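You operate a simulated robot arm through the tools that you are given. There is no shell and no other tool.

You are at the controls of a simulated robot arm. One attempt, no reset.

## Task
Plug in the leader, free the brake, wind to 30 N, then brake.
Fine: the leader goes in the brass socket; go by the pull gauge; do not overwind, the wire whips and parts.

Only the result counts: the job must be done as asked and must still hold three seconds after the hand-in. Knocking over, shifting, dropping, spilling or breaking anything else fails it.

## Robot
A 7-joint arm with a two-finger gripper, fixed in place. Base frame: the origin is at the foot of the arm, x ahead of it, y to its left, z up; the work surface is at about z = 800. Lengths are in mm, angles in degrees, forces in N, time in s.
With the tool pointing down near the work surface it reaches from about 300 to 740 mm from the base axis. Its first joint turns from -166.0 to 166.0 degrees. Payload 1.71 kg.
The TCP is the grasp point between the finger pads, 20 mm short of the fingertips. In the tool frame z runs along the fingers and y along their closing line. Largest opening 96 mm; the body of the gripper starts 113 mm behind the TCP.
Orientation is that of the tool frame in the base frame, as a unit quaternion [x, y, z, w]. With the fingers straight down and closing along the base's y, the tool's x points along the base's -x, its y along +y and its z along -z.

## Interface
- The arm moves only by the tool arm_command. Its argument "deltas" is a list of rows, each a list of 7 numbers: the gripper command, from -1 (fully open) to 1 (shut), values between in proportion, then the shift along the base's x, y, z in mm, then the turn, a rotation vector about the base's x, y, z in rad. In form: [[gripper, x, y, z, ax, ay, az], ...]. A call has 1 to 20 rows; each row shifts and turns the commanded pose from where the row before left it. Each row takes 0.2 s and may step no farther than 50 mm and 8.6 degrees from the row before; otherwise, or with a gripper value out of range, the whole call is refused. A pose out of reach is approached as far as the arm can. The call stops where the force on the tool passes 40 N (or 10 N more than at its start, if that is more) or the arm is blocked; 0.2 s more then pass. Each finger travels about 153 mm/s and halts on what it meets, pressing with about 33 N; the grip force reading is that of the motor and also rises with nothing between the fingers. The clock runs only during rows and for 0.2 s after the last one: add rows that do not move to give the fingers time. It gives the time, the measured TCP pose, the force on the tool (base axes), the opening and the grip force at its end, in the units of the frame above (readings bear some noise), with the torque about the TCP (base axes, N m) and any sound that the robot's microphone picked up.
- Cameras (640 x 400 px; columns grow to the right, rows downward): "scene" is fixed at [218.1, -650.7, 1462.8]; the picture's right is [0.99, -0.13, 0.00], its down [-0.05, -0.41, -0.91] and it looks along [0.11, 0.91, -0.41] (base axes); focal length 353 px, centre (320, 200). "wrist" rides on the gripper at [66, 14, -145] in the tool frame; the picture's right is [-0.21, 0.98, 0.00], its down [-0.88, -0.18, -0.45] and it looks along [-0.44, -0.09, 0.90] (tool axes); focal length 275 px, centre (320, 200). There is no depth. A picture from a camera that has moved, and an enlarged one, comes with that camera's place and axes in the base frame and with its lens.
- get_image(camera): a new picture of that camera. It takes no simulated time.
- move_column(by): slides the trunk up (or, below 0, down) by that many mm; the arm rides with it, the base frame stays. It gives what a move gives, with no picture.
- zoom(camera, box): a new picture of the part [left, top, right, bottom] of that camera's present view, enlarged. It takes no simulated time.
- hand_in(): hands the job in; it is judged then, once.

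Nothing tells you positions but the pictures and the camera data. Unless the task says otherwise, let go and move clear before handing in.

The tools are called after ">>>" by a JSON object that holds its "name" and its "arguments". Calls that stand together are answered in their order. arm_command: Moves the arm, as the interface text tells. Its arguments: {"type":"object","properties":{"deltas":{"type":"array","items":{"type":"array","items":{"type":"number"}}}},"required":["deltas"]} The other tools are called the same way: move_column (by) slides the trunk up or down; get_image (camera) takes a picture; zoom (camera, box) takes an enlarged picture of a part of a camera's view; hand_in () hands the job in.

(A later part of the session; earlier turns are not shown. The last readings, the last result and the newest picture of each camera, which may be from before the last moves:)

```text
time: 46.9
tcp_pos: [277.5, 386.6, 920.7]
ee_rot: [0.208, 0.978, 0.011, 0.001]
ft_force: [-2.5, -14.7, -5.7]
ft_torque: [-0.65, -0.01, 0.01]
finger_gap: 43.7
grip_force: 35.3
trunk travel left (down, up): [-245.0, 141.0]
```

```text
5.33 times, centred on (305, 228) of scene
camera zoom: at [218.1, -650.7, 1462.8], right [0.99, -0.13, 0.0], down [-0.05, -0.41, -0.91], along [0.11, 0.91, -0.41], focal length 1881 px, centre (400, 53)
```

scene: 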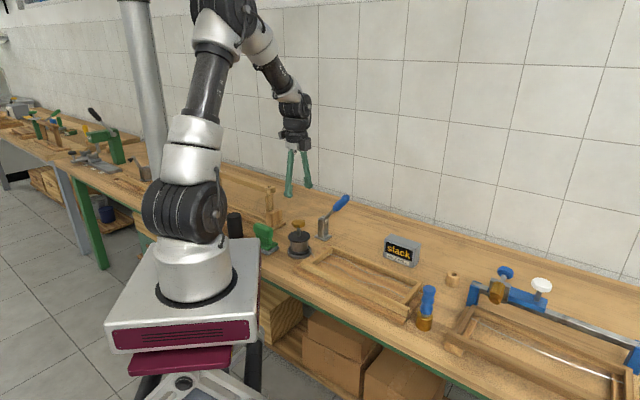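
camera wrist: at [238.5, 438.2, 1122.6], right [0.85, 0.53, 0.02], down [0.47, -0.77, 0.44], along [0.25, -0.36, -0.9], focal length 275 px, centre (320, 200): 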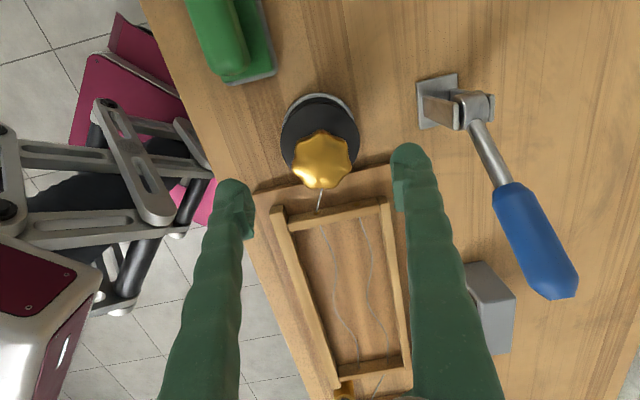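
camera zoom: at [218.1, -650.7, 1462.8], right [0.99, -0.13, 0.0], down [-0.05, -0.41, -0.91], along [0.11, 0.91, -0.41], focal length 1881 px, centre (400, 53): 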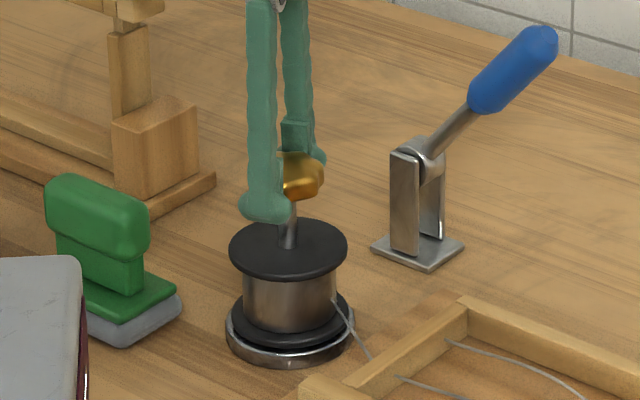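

In the clockwise (negative) direction the knob follows the fingers with almost no torque, while counter-clockwise is held, so it's a one-way drum with the brake free. I'll turn further clockwise and watch the wire.

>>> {"name": "arm_command", "arguments": {"deltas": [[1, 0, -1, 0, 0, 0, -0.14], [1, 0, 0, 0, 0, 0, -0.14], [1, 0, 0, 0, 0, 0, -0.14], [1, 0, 0, 0, 0, 0, -0.14], [1, 0, 0, 0, 0, 0, 0]]}}

>>> {"name": "zoom", "arguments": {"camera": "wrist", "box": [200, 80, 440, 260]}}

>>> {"name": "zoom", "arguments": {"camera": "scene", "box": [290, 230, 450, 330]}}

>>> {"name": "zoom", "arguments": {"camera": "scene", "box": [265, 190, 345, 265]}}

```text
time: 48.1
tcp_pos: [277.9, 387.5, 919.8]
ee_rot: [0.471, 0.882, 0.012, 0.004]
ft_force: [0.0, -7.1, 1.9]
ft_torque: [-0.4, 0.4, -0.07]
finger_gap: 43.1
grip_force: 34.9
trunk travel left (down, up): [-245.0, 141.0]
```

```text
2.22 times, centred on (320, 170) of wrist
camera zoom: at [249.6, 445.6, 1065.9], right [0.93, 0.37, 0.02], down [0.33, -0.84, 0.44], along [0.18, -0.4, -0.9], focal length 612 px, centre (320, 267)
```

zoom: 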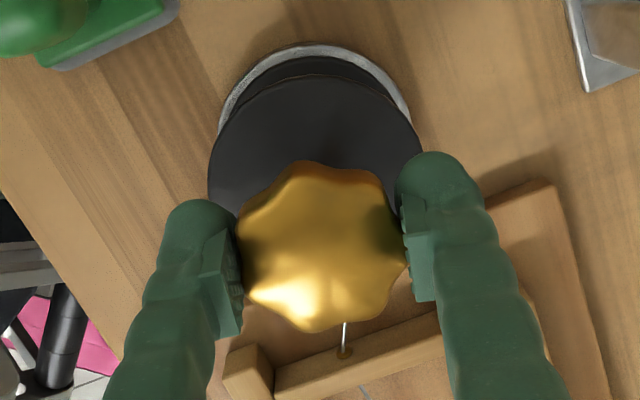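

```text
4.00 times, centred on (370, 280) of scene
camera zoom: at [218.1, -650.7, 1462.8], right [0.99, -0.13, 0.0], down [-0.05, -0.41, -0.91], along [0.11, 0.91, -0.41], focal length 1410 px, centre (120, -120)
```

zoom: 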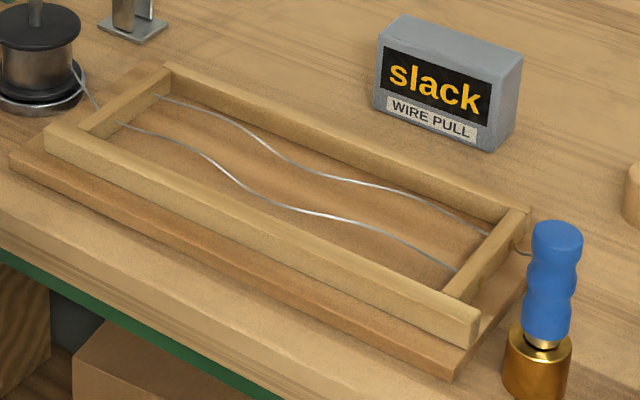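

```text
5.33 times, centred on (305, 228) of scene
camera zoom: at [218.1, -650.7, 1462.8], right [0.99, -0.13, 0.0], down [-0.05, -0.41, -0.91], along [0.11, 0.91, -0.41], focal length 1881 px, centre (400, 53)
```

zoom: 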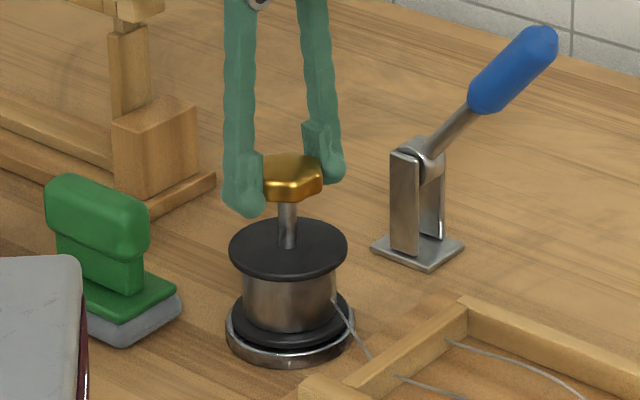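

The knob followed the fingers clockwise freely, so I'll keep winding clockwise while checking the gauge and how far the wrist can turn.

>>> {"name": "arm_command", "arguments": {"deltas": [[1, 0, -0.5, 0, 0, 0, -0.14], [1, 0, 0, 0, 0, 0, -0.14], [1, 0, 0, 0, 0, 0, -0.14], [1, 0, 0, 0, 0, 0, -0.14], [1, 0, 0, 0, 0, 0, 0]]}}

>>> {"name": "zoom", "arguments": {"camera": "wrist", "box": [200, 80, 440, 260]}}

>>> {"name": "zoom", "arguments": {"camera": "scene", "box": [270, 210, 450, 330]}}

```text
time: 49.3
tcp_pos: [280.1, 388.0, 920.5]
ee_rot: [0.697, 0.717, 0.011, 0.006]
ft_force: [10.5, 6.7, 14.7]
ft_torque: [0.16, 0.32, 0.04]
finger_gap: 43.0
grip_force: 34.9
trunk travel left (down, up): [-245.0, 141.0]
```

```text
2.22 times, centred on (320, 170) of wrist
camera zoom: at [286.7, 451.4, 1066.0], right [0.98, -0.18, 0.02], down [-0.17, -0.88, 0.44], along [-0.06, -0.43, -0.9], focal length 612 px, centre (320, 267)
```

zoom: 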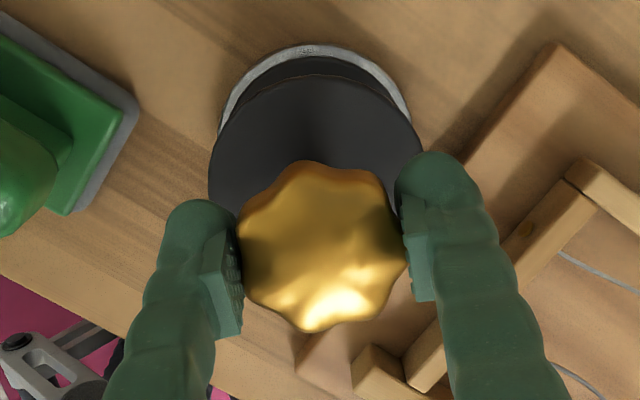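

```text
3.33 times, centred on (360, 270) of scene
camera zoom: at [218.1, -650.7, 1462.8], right [0.99, -0.13, 0.0], down [-0.05, -0.41, -0.91], along [0.11, 0.91, -0.41], focal length 1175 px, centre (187, -33)
```

zoom: 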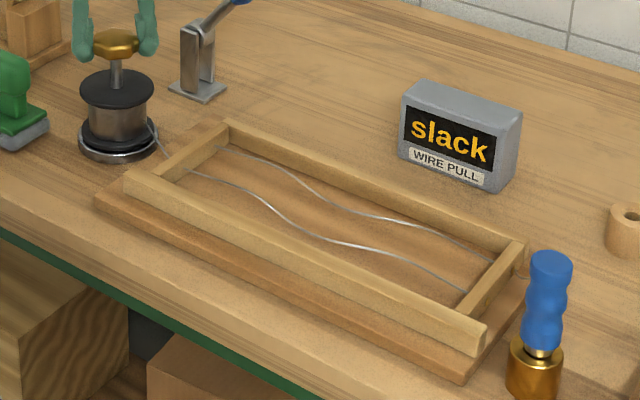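

The gauge still shows slack. I'll test briefly whether the drum now holds against counter-clockwise turning (ratchet) or turns back freely.

>>> {"name": "arm_command", "arguments": {"deltas": [[1, 0, 0, 0, 0, 0, 0.1], [1, 0, 0, 0, 0, 0, 0.1]]}}

>>> {"name": "zoom", "arguments": {"camera": "wrist", "box": [200, 80, 440, 260]}}

```text
time: 49.9
tcp_pos: [278.4, 386.5, 919.3]
ee_rot: [0.62, 0.784, 0.011, 0.006]
ft_force: [14.5, 7.2, 24.6]
ft_torque: [0.04, 0.2, 0.03]
finger_gap: 43.1
grip_force: 34.6
trunk travel left (down, up): [-245.0, 141.0]
```

```text
2.22 times, centred on (320, 170) of wrist
camera zoom: at [272.8, 451.5, 1065.9], right [1.0, 0.03, 0.02], down [0.01, -0.9, 0.44], along [0.03, -0.44, -0.9], focal length 612 px, centre (320, 267)
```

zoom: 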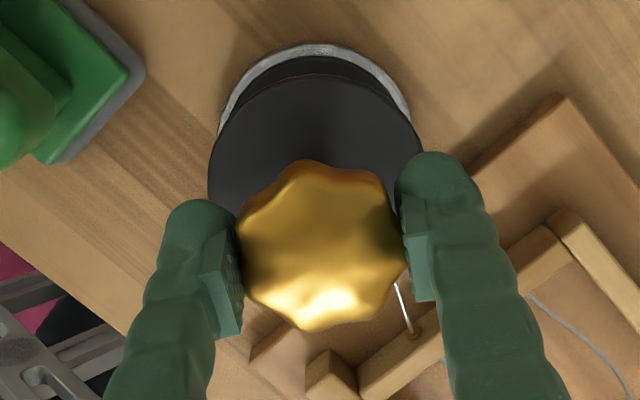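

The drum turns back freely too, so its starting position was simply the unwound stop and clockwise is winding. I'll open, turn the wrist well counter-clockwise, and take a long clockwise stroke.

>>> {"name": "arm_command", "arguments": {"deltas": [[0.0, 0, 0, 0, 0, 0, 0], [-0.3, 0, 0, 0, 0, 0, 0], [-0.3, 0, 0, 0, 0, 0, 0.147], [-0.3, 0, 0, 0, 0, 0, 0.147], [-0.3, 0, 0, 0, 0, 0, 0.147], [-0.3, 0, 0, 0, 0, 0, 0.147], [-0.3, 0, 0, 0, 0, 0, 0.147], [-0.3, 0, 0, 0, 0, 0, 0.147], [-0.3, 0, 0, 0, 0, 0, 0.147], [-0.3, 0, 0, 0, 0, 0, 0.147], [-0.3, 0, 0, 0, 0, 0, 0.147], [-0.3, 0, 0, 0, 0, 0, 0.147], [-0.3, 0, 0, 0, 0, 0, 0.147], [-0.3, 0, 0, 0, 0, 0, 0.147], [-0.3, 0, 0, 0, 0, 0, 0.147], [-0.3, 0, 0, 0, 0, 0, 0.147], [-0.3, 0, 0, 0, 0, 0, 0.147], [-0.3, 0, 0, 0, 0, 0, 0.147], [-0.3, 0, 0, 0, 0, 0, 0.147], [-0.3, 0, 0, 0, 0, 0, 0]]}}

>>> {"name": "get_image", "arguments": {"camera": "wrist"}}

>>> {"name": "get_image", "arguments": {"camera": "scene"}}

```text
time: 54.1
tcp_pos: [277.1, 385.6, 919.4]
ee_rot: [-0.549, 0.836, 0.009, -0.008]
ft_force: [0.1, 0.2, 0.0]
ft_torque: [-0.01, 0.0, 0.01]
finger_gap: 62.3
grip_force: 0.1
trunk travel left (down, up): [-245.0, 141.0]
```

```text
taken
camera wrist: at [241.0, 328.3, 1065.1], right [-0.82, 0.58, 0.02], down [0.53, 0.73, 0.44], along [0.24, 0.37, -0.9], focal length 275 px, centre (320, 200)
```

wrist: 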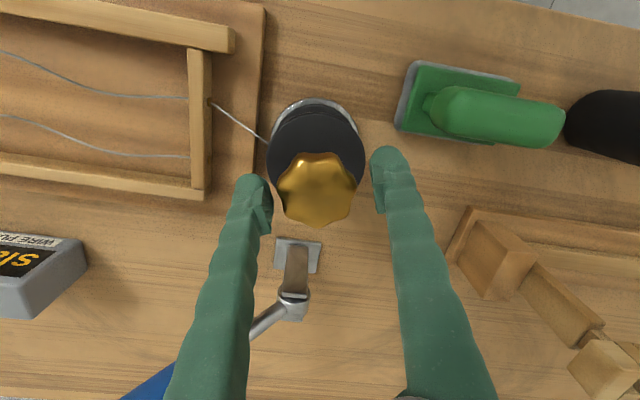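

```text
taken
```

scene: 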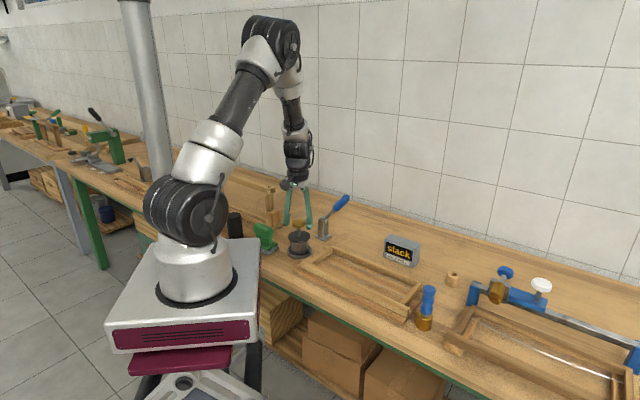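

>>> {"name": "zoom", "arguments": {"camera": "scene", "box": [290, 230, 450, 330]}}

>>> {"name": "zoom", "arguments": {"camera": "wrist", "box": [200, 60, 400, 240]}}

>>> {"name": "zoom", "arguments": {"camera": "scene", "box": [275, 205, 345, 265]}}

```text
4.00 times, centred on (370, 280) of scene
camera zoom: at [218.1, -650.7, 1462.8], right [0.99, -0.13, 0.0], down [-0.05, -0.41, -0.91], along [0.11, 0.91, -0.41], focal length 1410 px, centre (120, -120)
```

zoom: 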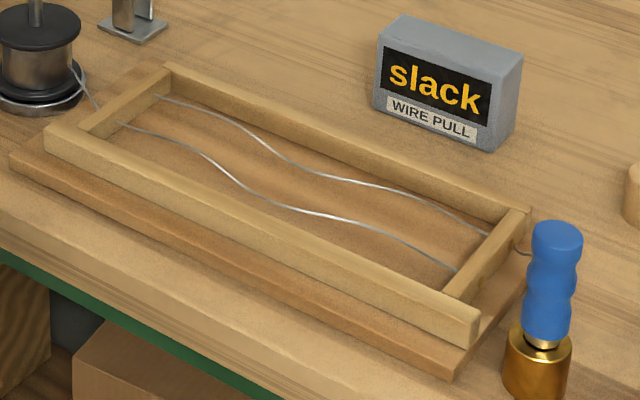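

```text
2.22 times, centred on (300, 150) of wrist
camera zoom: at [241.0, 328.3, 1065.1], right [-0.82, 0.58, 0.02], down [0.53, 0.73, 0.44], along [0.24, 0.37, -0.9], focal length 612 px, centre (364, 311)
```

zoom: 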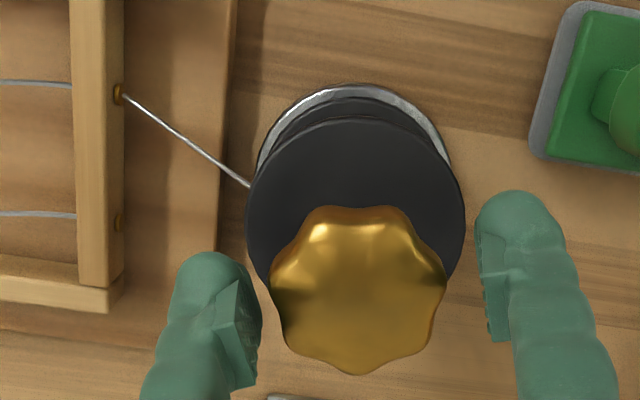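

```text
6.67 times, centred on (310, 235) of scene
camera zoom: at [218.1, -650.7, 1462.8], right [0.99, -0.13, 0.0], down [-0.05, -0.41, -0.91], along [0.11, 0.91, -0.41], focal length 2351 px, centre (387, -33)
```

zoom: 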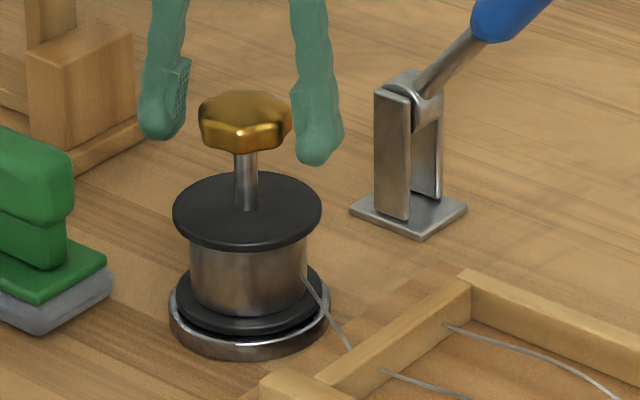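

The drawn wire isn't decisive, but the drum's starting stop indicates clockwise winds it. I'll recentre to about (278.5, 385), turn the wrist further back, and regrip.

>>> {"name": "arm_command", "arguments": {"deltas": [[-0.3, 1.2, -0.6, 0, 0, 0, 0.147], [-0.3, 0, 0, 0, 0, 0, 0.147], [-0.3, 0, 0, 0, 0, 0, 0.147], [-0.3, 0, 0, 0, 0, 0, 0.147], [-0.3, 0, 0, 0, 0, 0, 0.147], [-0.3, 0, 0, 0, 0, 0, 0.147], [-0.3, 0, 0, 0, 0, 0, 0], [1, 0, 0, 0, 0, 0, 0], [1, 0, 0, 0, 0, 0, 0], [1, 0, 0, 0, 0, 0, 0]]}}

>>> {"name": "zoom", "arguments": {"camera": "wrist", "box": [200, 80, 440, 260]}}

```text
time: 56.3
tcp_pos: [278.9, 384.7, 919.7]
ee_rot: [0.853, -0.522, -0.006, 0.008]
ft_force: [4.4, 3.5, -1.4]
ft_torque: [0.27, -0.44, -0.01]
finger_gap: 45.1
grip_force: 35.0
trunk travel left (down, up): [-245.0, 141.0]
```

```text
2.22 times, centred on (320, 170) of wrist
camera zoom: at [298.9, 321.1, 1065.2], right [-0.97, -0.26, 0.02], down [-0.22, 0.87, 0.44], along [-0.13, 0.42, -0.9], focal length 612 px, centre (320, 267)
```

zoom: 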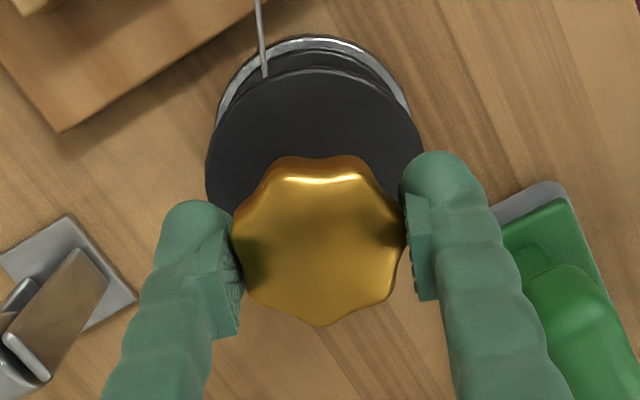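

Good, centred grip with little side load. I'll wind clockwise 84° and check the gauge.

>>> {"name": "arm_command", "arguments": {"deltas": [[1, 0, 0, 0, 0, 0, -0.147], [1, 0, 0, 0, 0, 0, -0.147], [1, 0, 0, 0, 0, 0, -0.147], [1, 0, 0, 0, 0, 0, -0.147], [1, 0, 0, 0, 0, 0, -0.147], [1, 0, 0, 0, 0, 0, -0.147], [1, 0, 0, 0, 0, 0, -0.147], [1, 0, 0, 0, 0, 0, -0.147], [1, 0, 0, 0, 0, 0, -0.147], [1, 0, 0, 0, 0, 0, -0.147]]}}

>>> {"name": "zoom", "arguments": {"camera": "wrist", "box": [200, 80, 440, 260]}}

>>> {"name": "zoom", "arguments": {"camera": "scene", "box": [290, 230, 450, 330]}}

```text
time: 58.5
tcp_pos: [280.2, 385.4, 919.8]
ee_rot: [-0.281, 0.96, 0.012, -0.004]
ft_force: [5.9, 0.6, 16.0]
ft_torque: [-0.79, -0.15, 0.06]
finger_gap: 45.3
grip_force: 35.1
trunk travel left (down, up): [-245.0, 141.0]
```

```text
2.22 times, centred on (320, 170) of wrist
camera zoom: at [218.1, 357.4, 1065.3], right [-0.35, 0.93, 0.02], down [0.84, 0.31, 0.44], along [0.4, 0.18, -0.9], focal length 612 px, centre (320, 267)
```

zoom: 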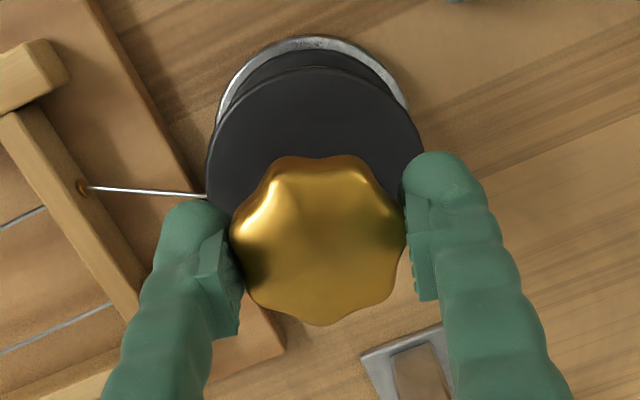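

```text
4.00 times, centred on (370, 280) of scene
camera zoom: at [218.1, -650.7, 1462.8], right [0.99, -0.13, 0.0], down [-0.05, -0.41, -0.91], along [0.11, 0.91, -0.41], focal length 1410 px, centre (120, -120)
```

zoom: 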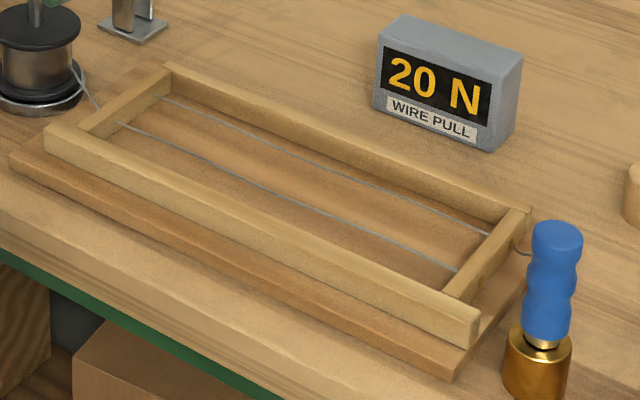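

Clockwise was right: the wire is straight and the gauge reads 20 N. Now I'll creep up in small steps.

>>> {"name": "arm_command", "arguments": {"deltas": [[1, 0, 0, 0, 0, 0, -0.025]]}}

>>> {"name": "zoom", "arguments": {"camera": "scene", "box": [370, 225, 430, 275]}}

```text
time: 58.9
tcp_pos: [278.7, 385.8, 921.0]
ee_rot: [-0.269, 0.963, 0.011, -0.004]
ft_force: [7.0, 0.3, 16.4]
ft_torque: [-0.3, -0.6, -0.01]
finger_gap: 45.1
grip_force: 35.0
trunk travel left (down, up): [-245.0, 141.0]
```

```text
8.00 times, centred on (400, 250) of scene
camera zoom: at [218.1, -650.7, 1462.8], right [0.99, -0.13, 0.0], down [-0.05, -0.41, -0.91], along [0.11, 0.91, -0.41], focal length 2821 px, centre (-320, -200)
```

zoom: 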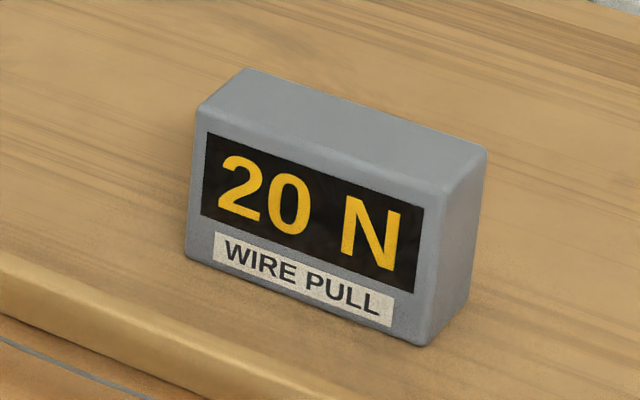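

>>> {"name": "arm_command", "arguments": {"deltas": [[1, 0, 0, 0, 0, 0, -0.03]]}}

>>> {"name": "zoom", "arguments": {"camera": "scene", "box": [370, 225, 430, 275]}}

```text
time: 59.3
tcp_pos: [279.1, 386.0, 920.2]
ee_rot: [-0.254, 0.967, 0.012, -0.004]
ft_force: [6.2, 0.5, 18.4]
ft_torque: [-0.24, -0.55, 0.06]
finger_gap: 45.3
grip_force: 35.3
trunk travel left (down, up): [-245.0, 141.0]
```

```text
8.00 times, centred on (400, 250) of scene
camera zoom: at [218.1, -650.7, 1462.8], right [0.99, -0.13, 0.0], down [-0.05, -0.41, -0.91], along [0.11, 0.91, -0.41], focal length 2821 px, centre (-320, -200)
```

zoom: 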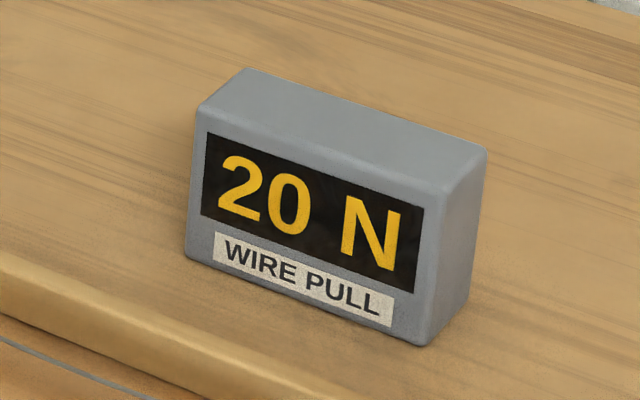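

>>> {"name": "arm_command", "arguments": {"deltas": [[1, 0, 0, 0, 0, 0, -0.04]]}}

>>> {"name": "zoom", "arguments": {"camera": "scene", "box": [370, 225, 430, 275]}}

>>> {"name": "zoom", "arguments": {"camera": "wrist", "box": [200, 80, 440, 260]}}

```text
time: 59.7
tcp_pos: [278.6, 386.1, 920.2]
ee_rot: [-0.235, 0.972, 0.012, -0.004]
ft_force: [6.1, 0.8, 18.2]
ft_torque: [-0.28, -0.57, 0.03]
finger_gap: 45.3
grip_force: 35.5
trunk travel left (down, up): [-245.0, 141.0]
```

```text
8.00 times, centred on (400, 250) of scene
camera zoom: at [218.1, -650.7, 1462.8], right [0.99, -0.13, 0.0], down [-0.05, -0.41, -0.91], along [0.11, 0.91, -0.41], focal length 2821 px, centre (-320, -200)
```

zoom: 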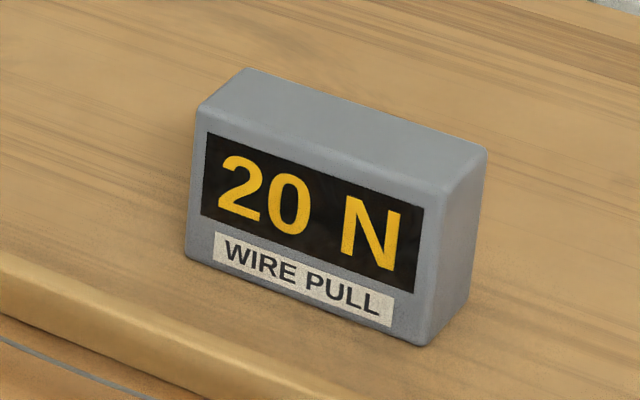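

```text
2.22 times, centred on (320, 170) of wrist
camera zoom: at [215.9, 363.2, 1065.3], right [-0.27, 0.96, 0.02], down [0.87, 0.23, 0.44], along [0.42, 0.14, -0.9], focal length 612 px, centre (320, 267)
```

zoom: 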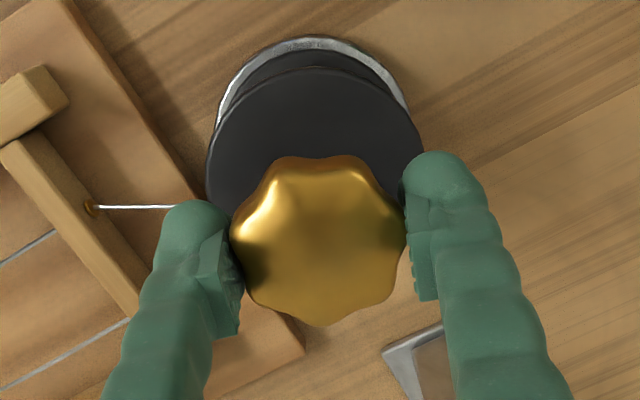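

The knob turns with the fingers, and the gauge seems to update in coarse steps. I'll keep creeping.

>>> {"name": "arm_command", "arguments": {"deltas": [[1, 0, 0, 0, 0, 0, -0.03], [1, 0, 0, 0, 0, 0, 0]]}}

>>> {"name": "zoom", "arguments": {"camera": "scene", "box": [370, 225, 430, 275]}}

```text
time: 60.3
tcp_pos: [279.9, 385.9, 919.7]
ee_rot: [-0.221, 0.975, 0.012, -0.004]
ft_force: [6.1, -0.2, 6.9]
ft_torque: [-0.06, -0.7, -0.04]
finger_gap: 45.3
grip_force: 35.4
trunk travel left (down, up): [-245.0, 141.0]
```

```text
8.00 times, centred on (400, 250) of scene
camera zoom: at [218.1, -650.7, 1462.8], right [0.99, -0.13, 0.0], down [-0.05, -0.41, -0.91], along [0.11, 0.91, -0.41], focal length 2821 px, centre (-320, -200)
```

zoom: 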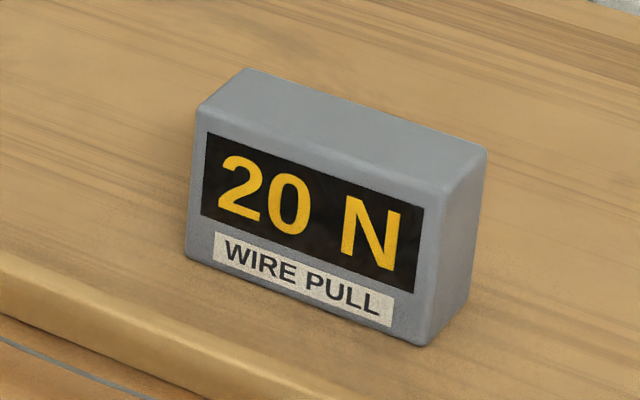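

>>> {"name": "arm_command", "arguments": {"deltas": [[1, 0, 0, 0, 0, 0, -0.03], [1, 0, 0, 0, 0, 0, 0]]}}

>>> {"name": "zoom", "arguments": {"camera": "scene", "box": [370, 225, 430, 275]}}

```text
time: 60.9
tcp_pos: [278.4, 384.9, 919.9]
ee_rot: [-0.205, 0.979, 0.011, -0.005]
ft_force: [7.7, 1.3, 4.0]
ft_torque: [-0.41, -0.04, -0.02]
finger_gap: 45.2
grip_force: 34.9
trunk travel left (down, up): [-245.0, 141.0]
```

```text
8.00 times, centred on (400, 250) of scene
camera zoom: at [218.1, -650.7, 1462.8], right [0.99, -0.13, 0.0], down [-0.05, -0.41, -0.91], along [0.11, 0.91, -0.41], focal length 2821 px, centre (-320, -200)
```

zoom: 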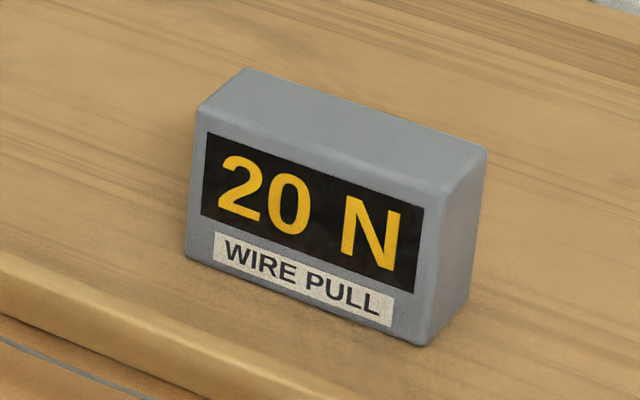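

>>> {"name": "arm_command", "arguments": {"deltas": [[1, 0, 0, 0, 0, 0, -0.03], [1, 0, 0, 0, 0, 0, 0]]}}

>>> {"name": "zoom", "arguments": {"camera": "scene", "box": [370, 225, 430, 275]}}

>>> {"name": "arm_command", "arguments": {"deltas": [[1, 0, 0, 0, 0, 0, -0.03], [1, 0, 0, 0, 0, 0, 0]]}}

>>> {"name": "zoom", "arguments": {"camera": "scene", "box": [370, 225, 430, 275]}}

```text
time: 61.5
tcp_pos: [279.2, 385.6, 919.8]
ee_rot: [-0.192, 0.981, 0.012, -0.003]
ft_force: [8.8, -0.2, 4.7]
ft_torque: [-0.53, -0.07, 0.0]
finger_gap: 45.4
grip_force: 35.1
trunk travel left (down, up): [-245.0, 141.0]
```

```text
8.00 times, centred on (400, 250) of scene
camera zoom: at [218.1, -650.7, 1462.8], right [0.99, -0.13, 0.0], down [-0.05, -0.41, -0.91], along [0.11, 0.91, -0.41], focal length 2821 px, centre (-320, -200)
```

zoom: 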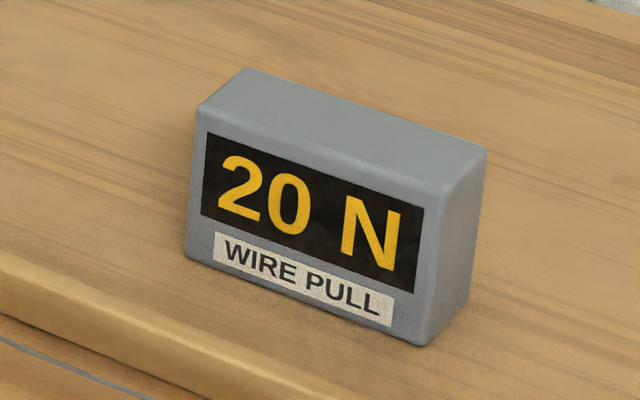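

```text
time: 62.1
tcp_pos: [279.1, 385.0, 919.6]
ee_rot: [-0.177, 0.984, 0.012, -0.003]
ft_force: [9.2, 1.0, 11.6]
ft_torque: [-0.55, 0.07, -0.04]
finger_gap: 45.3
grip_force: 35.3
trunk travel left (down, up): [-245.0, 141.0]
```

```text
8.00 times, centred on (400, 250) of scene
camera zoom: at [218.1, -650.7, 1462.8], right [0.99, -0.13, 0.0], down [-0.05, -0.41, -0.91], along [0.11, 0.91, -0.41], focal length 2821 px, centre (-320, -200)
```

zoom: 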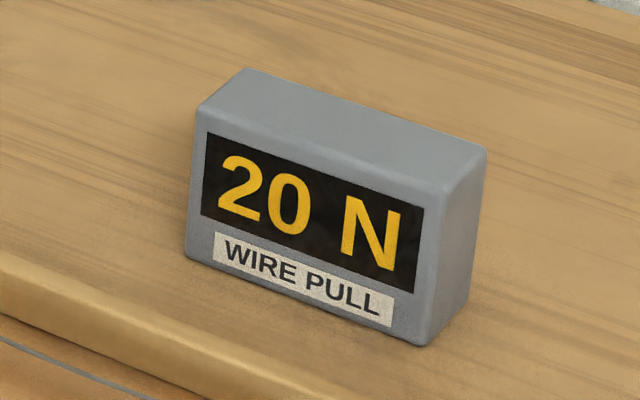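

>>> {"name": "arm_command", "arguments": {"deltas": [[1, 0, 0, 0, 0, 0, -0.03], [1, 0, 0, 0, 0, 0, 0]]}}

>>> {"name": "zoom", "arguments": {"camera": "scene", "box": [370, 225, 430, 275]}}

>>> {"name": "zoom", "arguments": {"camera": "wrist", "box": [200, 80, 440, 260]}}

```text
time: 62.7
tcp_pos: [278.5, 384.9, 920.3]
ee_rot: [-0.163, 0.987, 0.013, -0.002]
ft_force: [10.0, 4.4, 18.6]
ft_torque: [-0.45, 0.03, -0.03]
finger_gap: 45.1
grip_force: 35.2
trunk travel left (down, up): [-245.0, 141.0]
```

```text
8.00 times, centred on (400, 250) of scene
camera zoom: at [218.1, -650.7, 1462.8], right [0.99, -0.13, 0.0], down [-0.05, -0.41, -0.91], along [0.11, 0.91, -0.41], focal length 2821 px, centre (-320, -200)
```

zoom: 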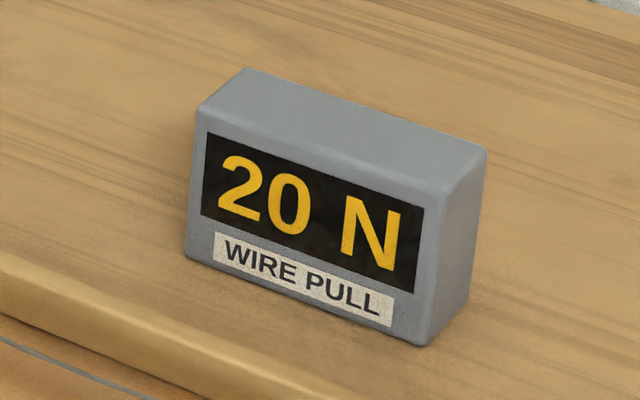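

```text
2.22 times, centred on (320, 170) of wrist
camera zoom: at [213.4, 372.6, 1065.3], right [-0.12, 0.99, 0.02], down [0.89, 0.1, 0.44], along [0.43, 0.07, -0.9], focal length 612 px, centre (320, 267)
```

zoom: 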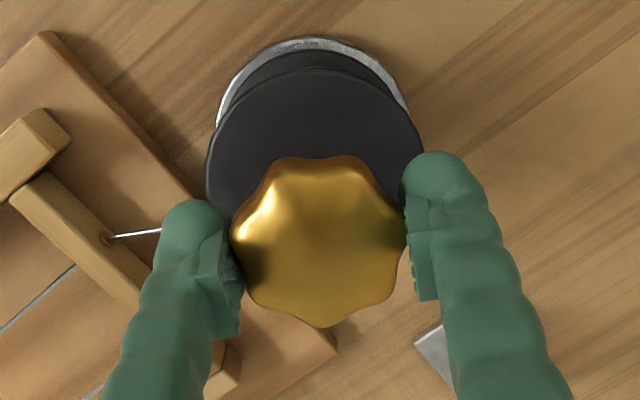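

Still 20 N with the knob following; the gauge evidently resolves about 10 N. I'll keep creeping until it switches.

>>> {"name": "arm_command", "arguments": {"deltas": [[1, 0, 0, 0, 0, 0, -0.03], [1, 0, 0, 0, 0, 0, 0]]}}

>>> {"name": "zoom", "arguments": {"camera": "scene", "box": [370, 225, 430, 275]}}

>>> {"name": "arm_command", "arguments": {"deltas": [[1, 0, 0, 0, 0, 0, -0.03], [1, 0, 0, 0, 0, 0, 0]]}}

>>> {"name": "zoom", "arguments": {"camera": "scene", "box": [370, 225, 430, 275]}}

```text
time: 63.3
tcp_pos: [279.5, 385.6, 919.5]
ee_rot: [-0.148, 0.989, 0.013, -0.003]
ft_force: [14.1, 6.2, 22.3]
ft_torque: [-0.43, -0.22, -0.02]
finger_gap: 45.2
grip_force: 35.4
trunk travel left (down, up): [-245.0, 141.0]
```

```text
8.00 times, centred on (400, 250) of scene
camera zoom: at [218.1, -650.7, 1462.8], right [0.99, -0.13, 0.0], down [-0.05, -0.41, -0.91], along [0.11, 0.91, -0.41], focal length 2821 px, centre (-320, -200)
```

zoom: 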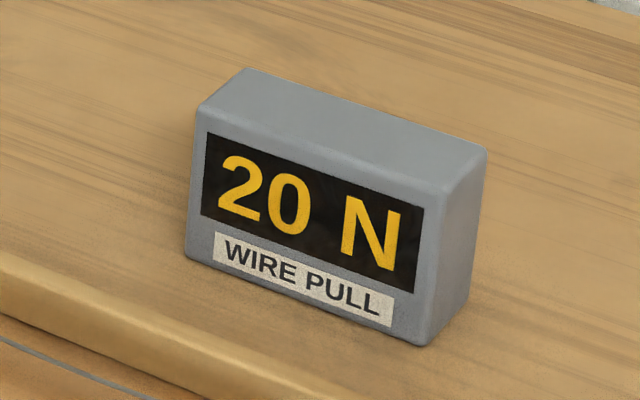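

```text
time: 63.9
tcp_pos: [279.2, 384.8, 918.9]
ee_rot: [-0.133, 0.991, 0.012, -0.002]
ft_force: [12.4, 9.1, 19.8]
ft_torque: [-0.18, -0.48, -0.03]
finger_gap: 45.4
grip_force: 35.1
trunk travel left (down, up): [-245.0, 141.0]
```

```text
8.00 times, centred on (400, 250) of scene
camera zoom: at [218.1, -650.7, 1462.8], right [0.99, -0.13, 0.0], down [-0.05, -0.41, -0.91], along [0.11, 0.91, -0.41], focal length 2821 px, centre (-320, -200)
```

zoom: 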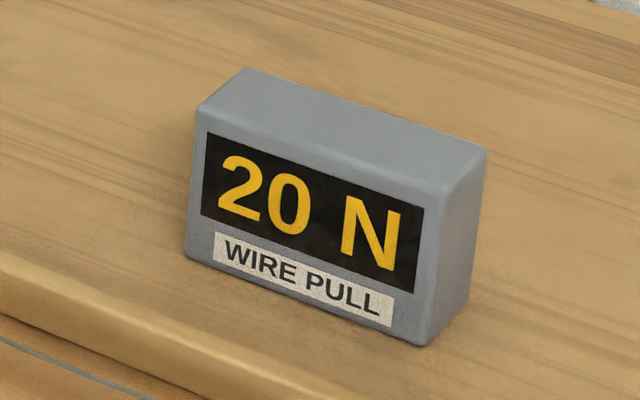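

>>> {"name": "arm_command", "arguments": {"deltas": [[1, 0.7, 0.5, 1, 0, 0, -0.03], [1, 0, 0, 0, 0, 0, 0]]}}

>>> {"name": "zoom", "arguments": {"camera": "scene", "box": [370, 225, 430, 275]}}

>>> {"name": "arm_command", "arguments": {"deltas": [[1, 0, 0, 0, 0, 0, -0.03], [1, 0, 0, 0, 0, 0, 0]]}}

>>> {"name": "zoom", "arguments": {"camera": "scene", "box": [370, 225, 430, 275]}}

```text
time: 64.5
tcp_pos: [279.8, 385.3, 921.0]
ee_rot: [-0.118, 0.993, 0.011, -0.004]
ft_force: [6.7, 7.8, 2.7]
ft_torque: [-0.12, -0.46, -0.07]
finger_gap: 45.1
grip_force: 34.6
trunk travel left (down, up): [-245.0, 141.0]
```

```text
8.00 times, centred on (400, 250) of scene
camera zoom: at [218.1, -650.7, 1462.8], right [0.99, -0.13, 0.0], down [-0.05, -0.41, -0.91], along [0.11, 0.91, -0.41], focal length 2821 px, centre (-320, -200)
```

zoom: 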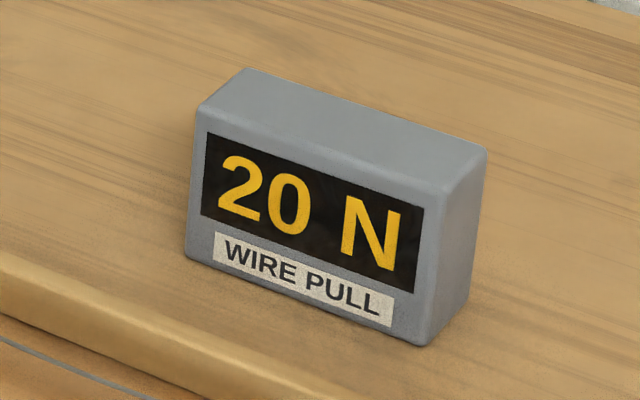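

```text
time: 65.1
tcp_pos: [279.3, 385.7, 920.4]
ee_rot: [-0.103, 0.995, 0.01, -0.004]
ft_force: [4.1, 4.9, 0.4]
ft_torque: [-0.53, 0.14, 0.01]
finger_gap: 45.3
grip_force: 34.8
trunk travel left (down, up): [-245.0, 141.0]
```

```text
8.00 times, centred on (400, 250) of scene
camera zoom: at [218.1, -650.7, 1462.8], right [0.99, -0.13, 0.0], down [-0.05, -0.41, -0.91], along [0.11, 0.91, -0.41], focal length 2821 px, centre (-320, -200)
```

zoom: 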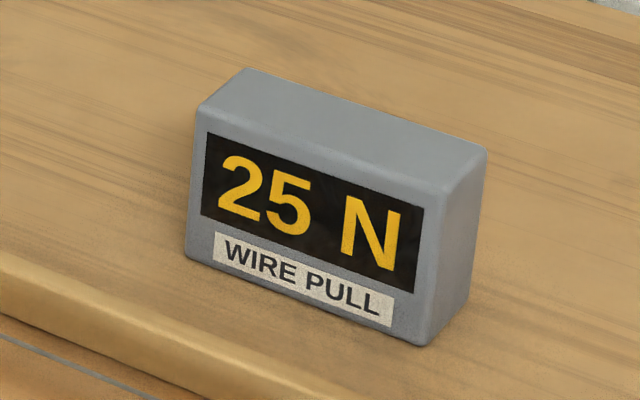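

It switched to 25 N, so the gauge reads in 5 N steps of about 21° of knob. I'll continue with moderate steps.

>>> {"name": "arm_command", "arguments": {"deltas": [[1, 0, 0, 0, 0, 0, -0.06], [1, 0, 0, 0, 0, 0, -0.06], [1, 0, 0, 0, 0, 0, 0]]}}

>>> {"name": "zoom", "arguments": {"camera": "scene", "box": [370, 225, 430, 275]}}

>>> {"name": "arm_command", "arguments": {"deltas": [[1, 0, 0, 0, 0, 0, -0.06], [1, 0, 0, 0, 0, 0, -0.04], [1, 0, 0, 0, 0, 0, 0]]}}

>>> {"name": "zoom", "arguments": {"camera": "scene", "box": [370, 225, 430, 275]}}

>>> {"name": "zoom", "arguments": {"camera": "wrist", "box": [200, 80, 440, 260]}}

```text
time: 65.9
tcp_pos: [279.1, 385.2, 919.3]
ee_rot: [-0.043, 0.999, 0.01, -0.002]
ft_force: [0.1, -3.0, -1.4]
ft_torque: [-0.52, 0.19, -0.06]
finger_gap: 45.1
grip_force: 34.5
trunk travel left (down, up): [-245.0, 141.0]
```

```text
8.00 times, centred on (400, 250) of scene
camera zoom: at [218.1, -650.7, 1462.8], right [0.99, -0.13, 0.0], down [-0.05, -0.41, -0.91], along [0.11, 0.91, -0.41], focal length 2821 px, centre (-320, -200)
```

zoom: 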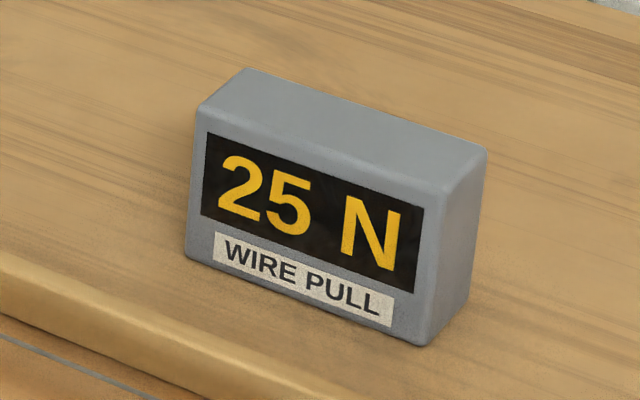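

```text
time: 66.7
tcp_pos: [278.8, 385.8, 919.9]
ee_rot: [0.007, 1.0, 0.011, -0.002]
ft_force: [-2.2, -8.7, -4.6]
ft_torque: [-0.51, 0.09, -0.06]
finger_gap: 45.0
grip_force: 34.7
trunk travel left (down, up): [-245.0, 141.0]
```

```text
8.00 times, centred on (400, 250) of scene
camera zoom: at [218.1, -650.7, 1462.8], right [0.99, -0.13, 0.0], down [-0.05, -0.41, -0.91], along [0.11, 0.91, -0.41], focal length 2821 px, centre (-320, -200)
```

zoom: 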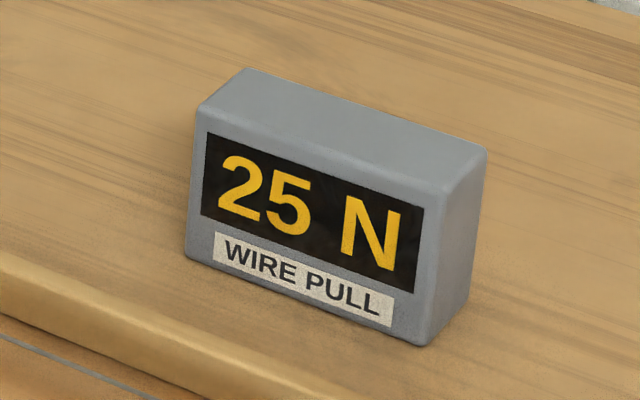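

```text
2.22 times, centred on (320, 170) of wrist
camera zoom: at [213.5, 395.6, 1065.3], right [0.22, 0.98, 0.02], down [0.88, -0.21, 0.44], along [0.43, -0.08, -0.9], focal length 612 px, centre (320, 267)
```

zoom: 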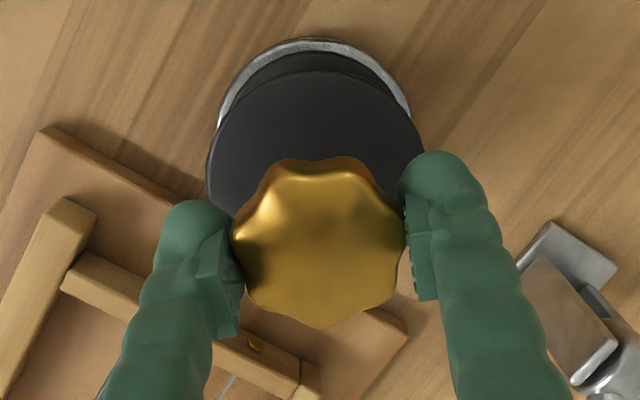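

>>> {"name": "arm_command", "arguments": {"deltas": [[1, 0, -0.4, 0, 0, 0, -0.04], [1, 0, 0, 0, 0, 0, -0.02], [1, 0, 0, 0, 0, 0, 0]]}}

>>> {"name": "zoom", "arguments": {"camera": "scene", "box": [370, 225, 430, 275]}}

>>> {"name": "arm_command", "arguments": {"deltas": [[1, 0, 0, 0, 0, 0, -0.04], [1, 0, 0, 0, 0, 0, 0]]}}

>>> {"name": "zoom", "arguments": {"camera": "scene", "box": [370, 225, 430, 275]}}

```text
time: 67.5
tcp_pos: [278.5, 385.0, 919.3]
ee_rot: [0.036, 0.999, 0.011, -0.001]
ft_force: [-7.9, -6.2, -11.3]
ft_torque: [-0.35, 0.19, -0.04]
finger_gap: 45.2
grip_force: 34.7
trunk travel left (down, up): [-245.0, 141.0]
```

```text
8.00 times, centred on (400, 250) of scene
camera zoom: at [218.1, -650.7, 1462.8], right [0.99, -0.13, 0.0], down [-0.05, -0.41, -0.91], along [0.11, 0.91, -0.41], focal length 2821 px, centre (-320, -200)
```

zoom: 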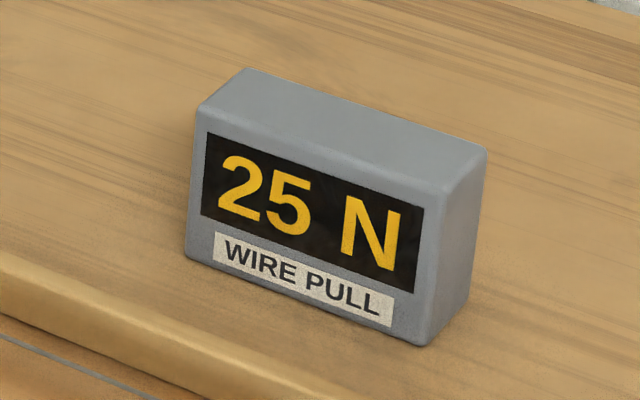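

```text
time: 68.1
tcp_pos: [279.7, 385.0, 920.8]
ee_rot: [0.057, 0.998, 0.012, -0.001]
ft_force: [-11.1, -6.6, -10.6]
ft_torque: [-0.36, 0.33, -0.05]
finger_gap: 45.1
grip_force: 35.2
trunk travel left (down, up): [-245.0, 141.0]
```

```text
8.00 times, centred on (400, 250) of scene
camera zoom: at [218.1, -650.7, 1462.8], right [0.99, -0.13, 0.0], down [-0.05, -0.41, -0.91], along [0.11, 0.91, -0.41], focal length 2821 px, centre (-320, -200)
```

zoom: 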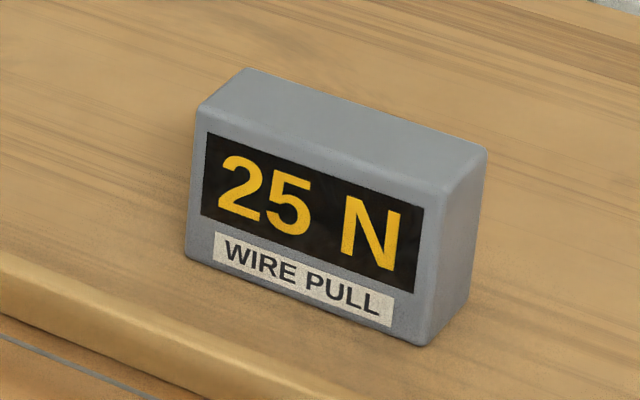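

>>> {"name": "arm_command", "arguments": {"deltas": [[1, -0.6, -0.3, -0.6, 0, 0, -0.04], [1, 0, 0, 0, 0, 0, 0]]}}

>>> {"name": "zoom", "arguments": {"camera": "scene", "box": [370, 225, 430, 275]}}

>>> {"name": "arm_command", "arguments": {"deltas": [[1, 0, 0, 0, 0, 0, -0.03], [1, 0, 0, 0, 0, 0, 0]]}}

>>> {"name": "zoom", "arguments": {"camera": "scene", "box": [370, 225, 430, 275]}}

```text
time: 68.7
tcp_pos: [279.2, 384.5, 919.4]
ee_rot: [0.076, 0.997, 0.012, 0.0]
ft_force: [-8.1, -1.8, -6.6]
ft_torque: [-0.42, 0.27, -0.01]
finger_gap: 45.3
grip_force: 35.4
trunk travel left (down, up): [-245.0, 141.0]
```

```text
8.00 times, centred on (400, 250) of scene
camera zoom: at [218.1, -650.7, 1462.8], right [0.99, -0.13, 0.0], down [-0.05, -0.41, -0.91], along [0.11, 0.91, -0.41], focal length 2821 px, centre (-320, -200)
```

zoom: 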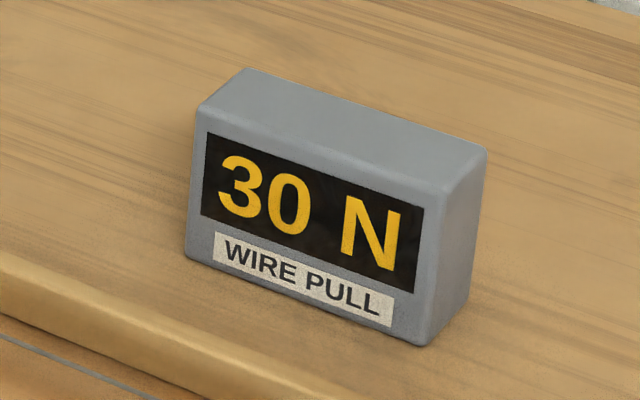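

```text
time: 69.3
tcp_pos: [279.9, 385.2, 919.0]
ee_rot: [0.092, 0.996, 0.012, 0.001]
ft_force: [-5.4, 2.4, -9.3]
ft_torque: [-0.34, -0.13, -0.02]
finger_gap: 45.0
grip_force: 35.3
trunk travel left (down, up): [-245.0, 141.0]
```

```text
8.00 times, centred on (400, 250) of scene
camera zoom: at [218.1, -650.7, 1462.8], right [0.99, -0.13, 0.0], down [-0.05, -0.41, -0.91], along [0.11, 0.91, -0.41], focal length 2821 px, centre (-320, -200)
```

zoom: 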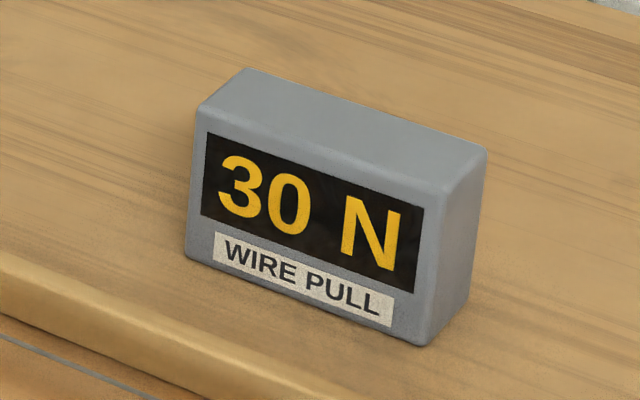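

The gauge reads 30 N, just past the switch point. I'll add about 3.5° to sit nearer the middle of the 30 band, then check.

>>> {"name": "arm_command", "arguments": {"deltas": [[1, 0, 0, 0, 0, 0, -0.03], [1, 0, 0, 0, 0, 0, -0.03], [1, 0, 0, 0, 0, 0, 0]]}}

>>> {"name": "zoom", "arguments": {"camera": "scene", "box": [370, 225, 430, 275]}}

>>> {"name": "zoom", "arguments": {"camera": "wrist", "box": [200, 80, 440, 260]}}

>>> {"name": "zoom", "arguments": {"camera": "scene", "box": [400, 260, 450, 335]}}

```text
time: 70.1
tcp_pos: [278.4, 386.2, 920.6]
ee_rot: [0.122, 0.992, 0.011, 0.0]
ft_force: [-4.8, 5.5, -5.7]
ft_torque: [-0.38, 0.12, 0.0]
finger_gap: 45.2
grip_force: 35.0
trunk travel left (down, up): [-245.0, 141.0]
```

```text
8.00 times, centred on (400, 250) of scene
camera zoom: at [218.1, -650.7, 1462.8], right [0.99, -0.13, 0.0], down [-0.05, -0.41, -0.91], along [0.11, 0.91, -0.41], focal length 2821 px, centre (-320, -200)
```

zoom: 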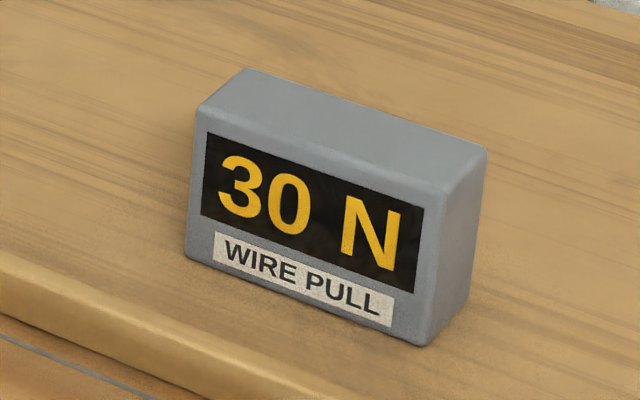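

```text
2.22 times, centred on (320, 170) of wrist
camera zoom: at [217.7, 409.8, 1065.5], right [0.44, 0.9, 0.02], down [0.8, -0.4, 0.44], along [0.4, -0.17, -0.9], focal length 612 px, centre (320, 267)
```

zoom: 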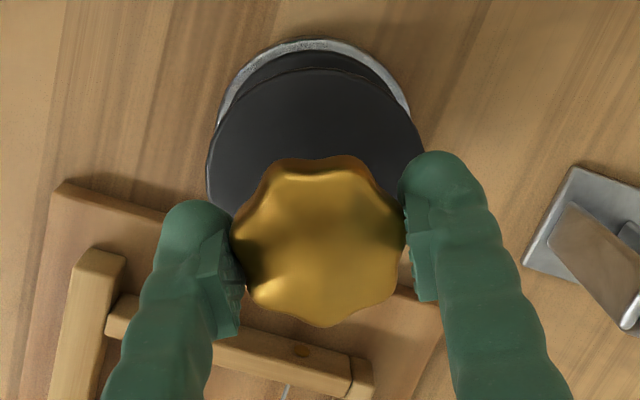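

```text
5.33 times, centred on (425, 298) of scene
camera zoom: at [218.1, -650.7, 1462.8], right [0.99, -0.13, 0.0], down [-0.05, -0.41, -0.91], along [0.11, 0.91, -0.41], focal length 1881 px, centre (-240, -320)
```

zoom: 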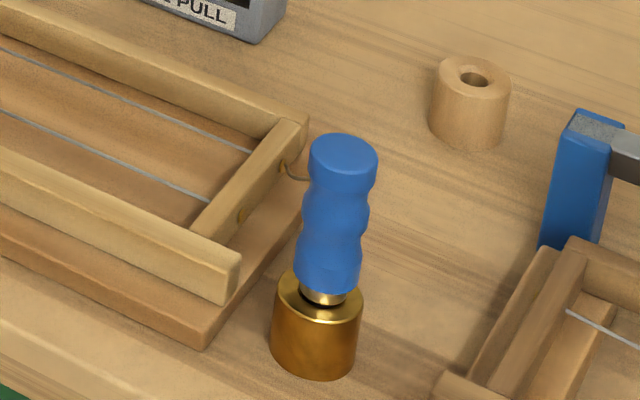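

30 N holds and the leader is steady in its socket. Now I'll open the fingers gently and see whether the drum holds on its own.

>>> {"name": "arm_command", "arguments": {"deltas": [[0.0, 0, 0, 0, 0, 0, 0], [-0.3, 0, 0, 0, 0, 0, 0]]}}

>>> {"name": "zoom", "arguments": {"camera": "scene", "box": [370, 225, 430, 275]}}

>>> {"name": "zoom", "arguments": {"camera": "wrist", "box": [200, 80, 440, 260]}}

```text
time: 70.7
tcp_pos: [279.3, 384.8, 920.3]
ee_rot: [0.122, 0.993, 0.012, -0.001]
ft_force: [-0.1, 0.0, -0.3]
ft_torque: [-0.01, -0.02, 0.0]
finger_gap: 62.4
grip_force: 0.1
trunk travel left (down, up): [-245.0, 141.0]
```

```text
8.00 times, centred on (400, 250) of scene
camera zoom: at [218.1, -650.7, 1462.8], right [0.99, -0.13, 0.0], down [-0.05, -0.41, -0.91], along [0.11, 0.91, -0.41], focal length 2821 px, centre (-320, -200)
```

zoom: 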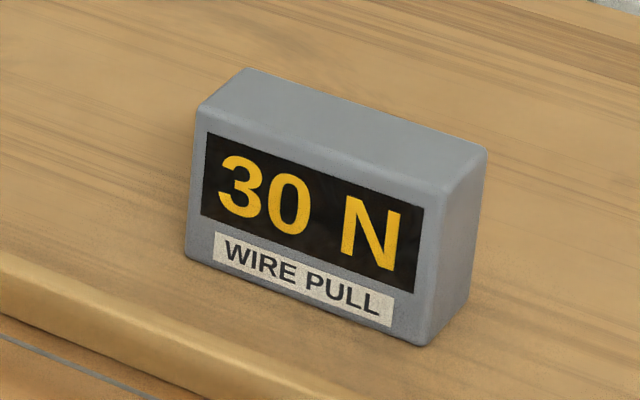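

```text
2.22 times, centred on (320, 170) of wrist
camera zoom: at [218.0, 408.8, 1065.6], right [0.44, 0.9, 0.02], down [0.8, -0.4, 0.44], along [0.4, -0.17, -0.9], focal length 612 px, centre (320, 267)
```

zoom: 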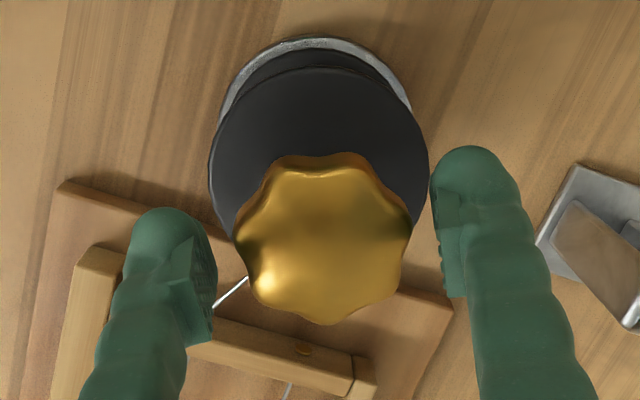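

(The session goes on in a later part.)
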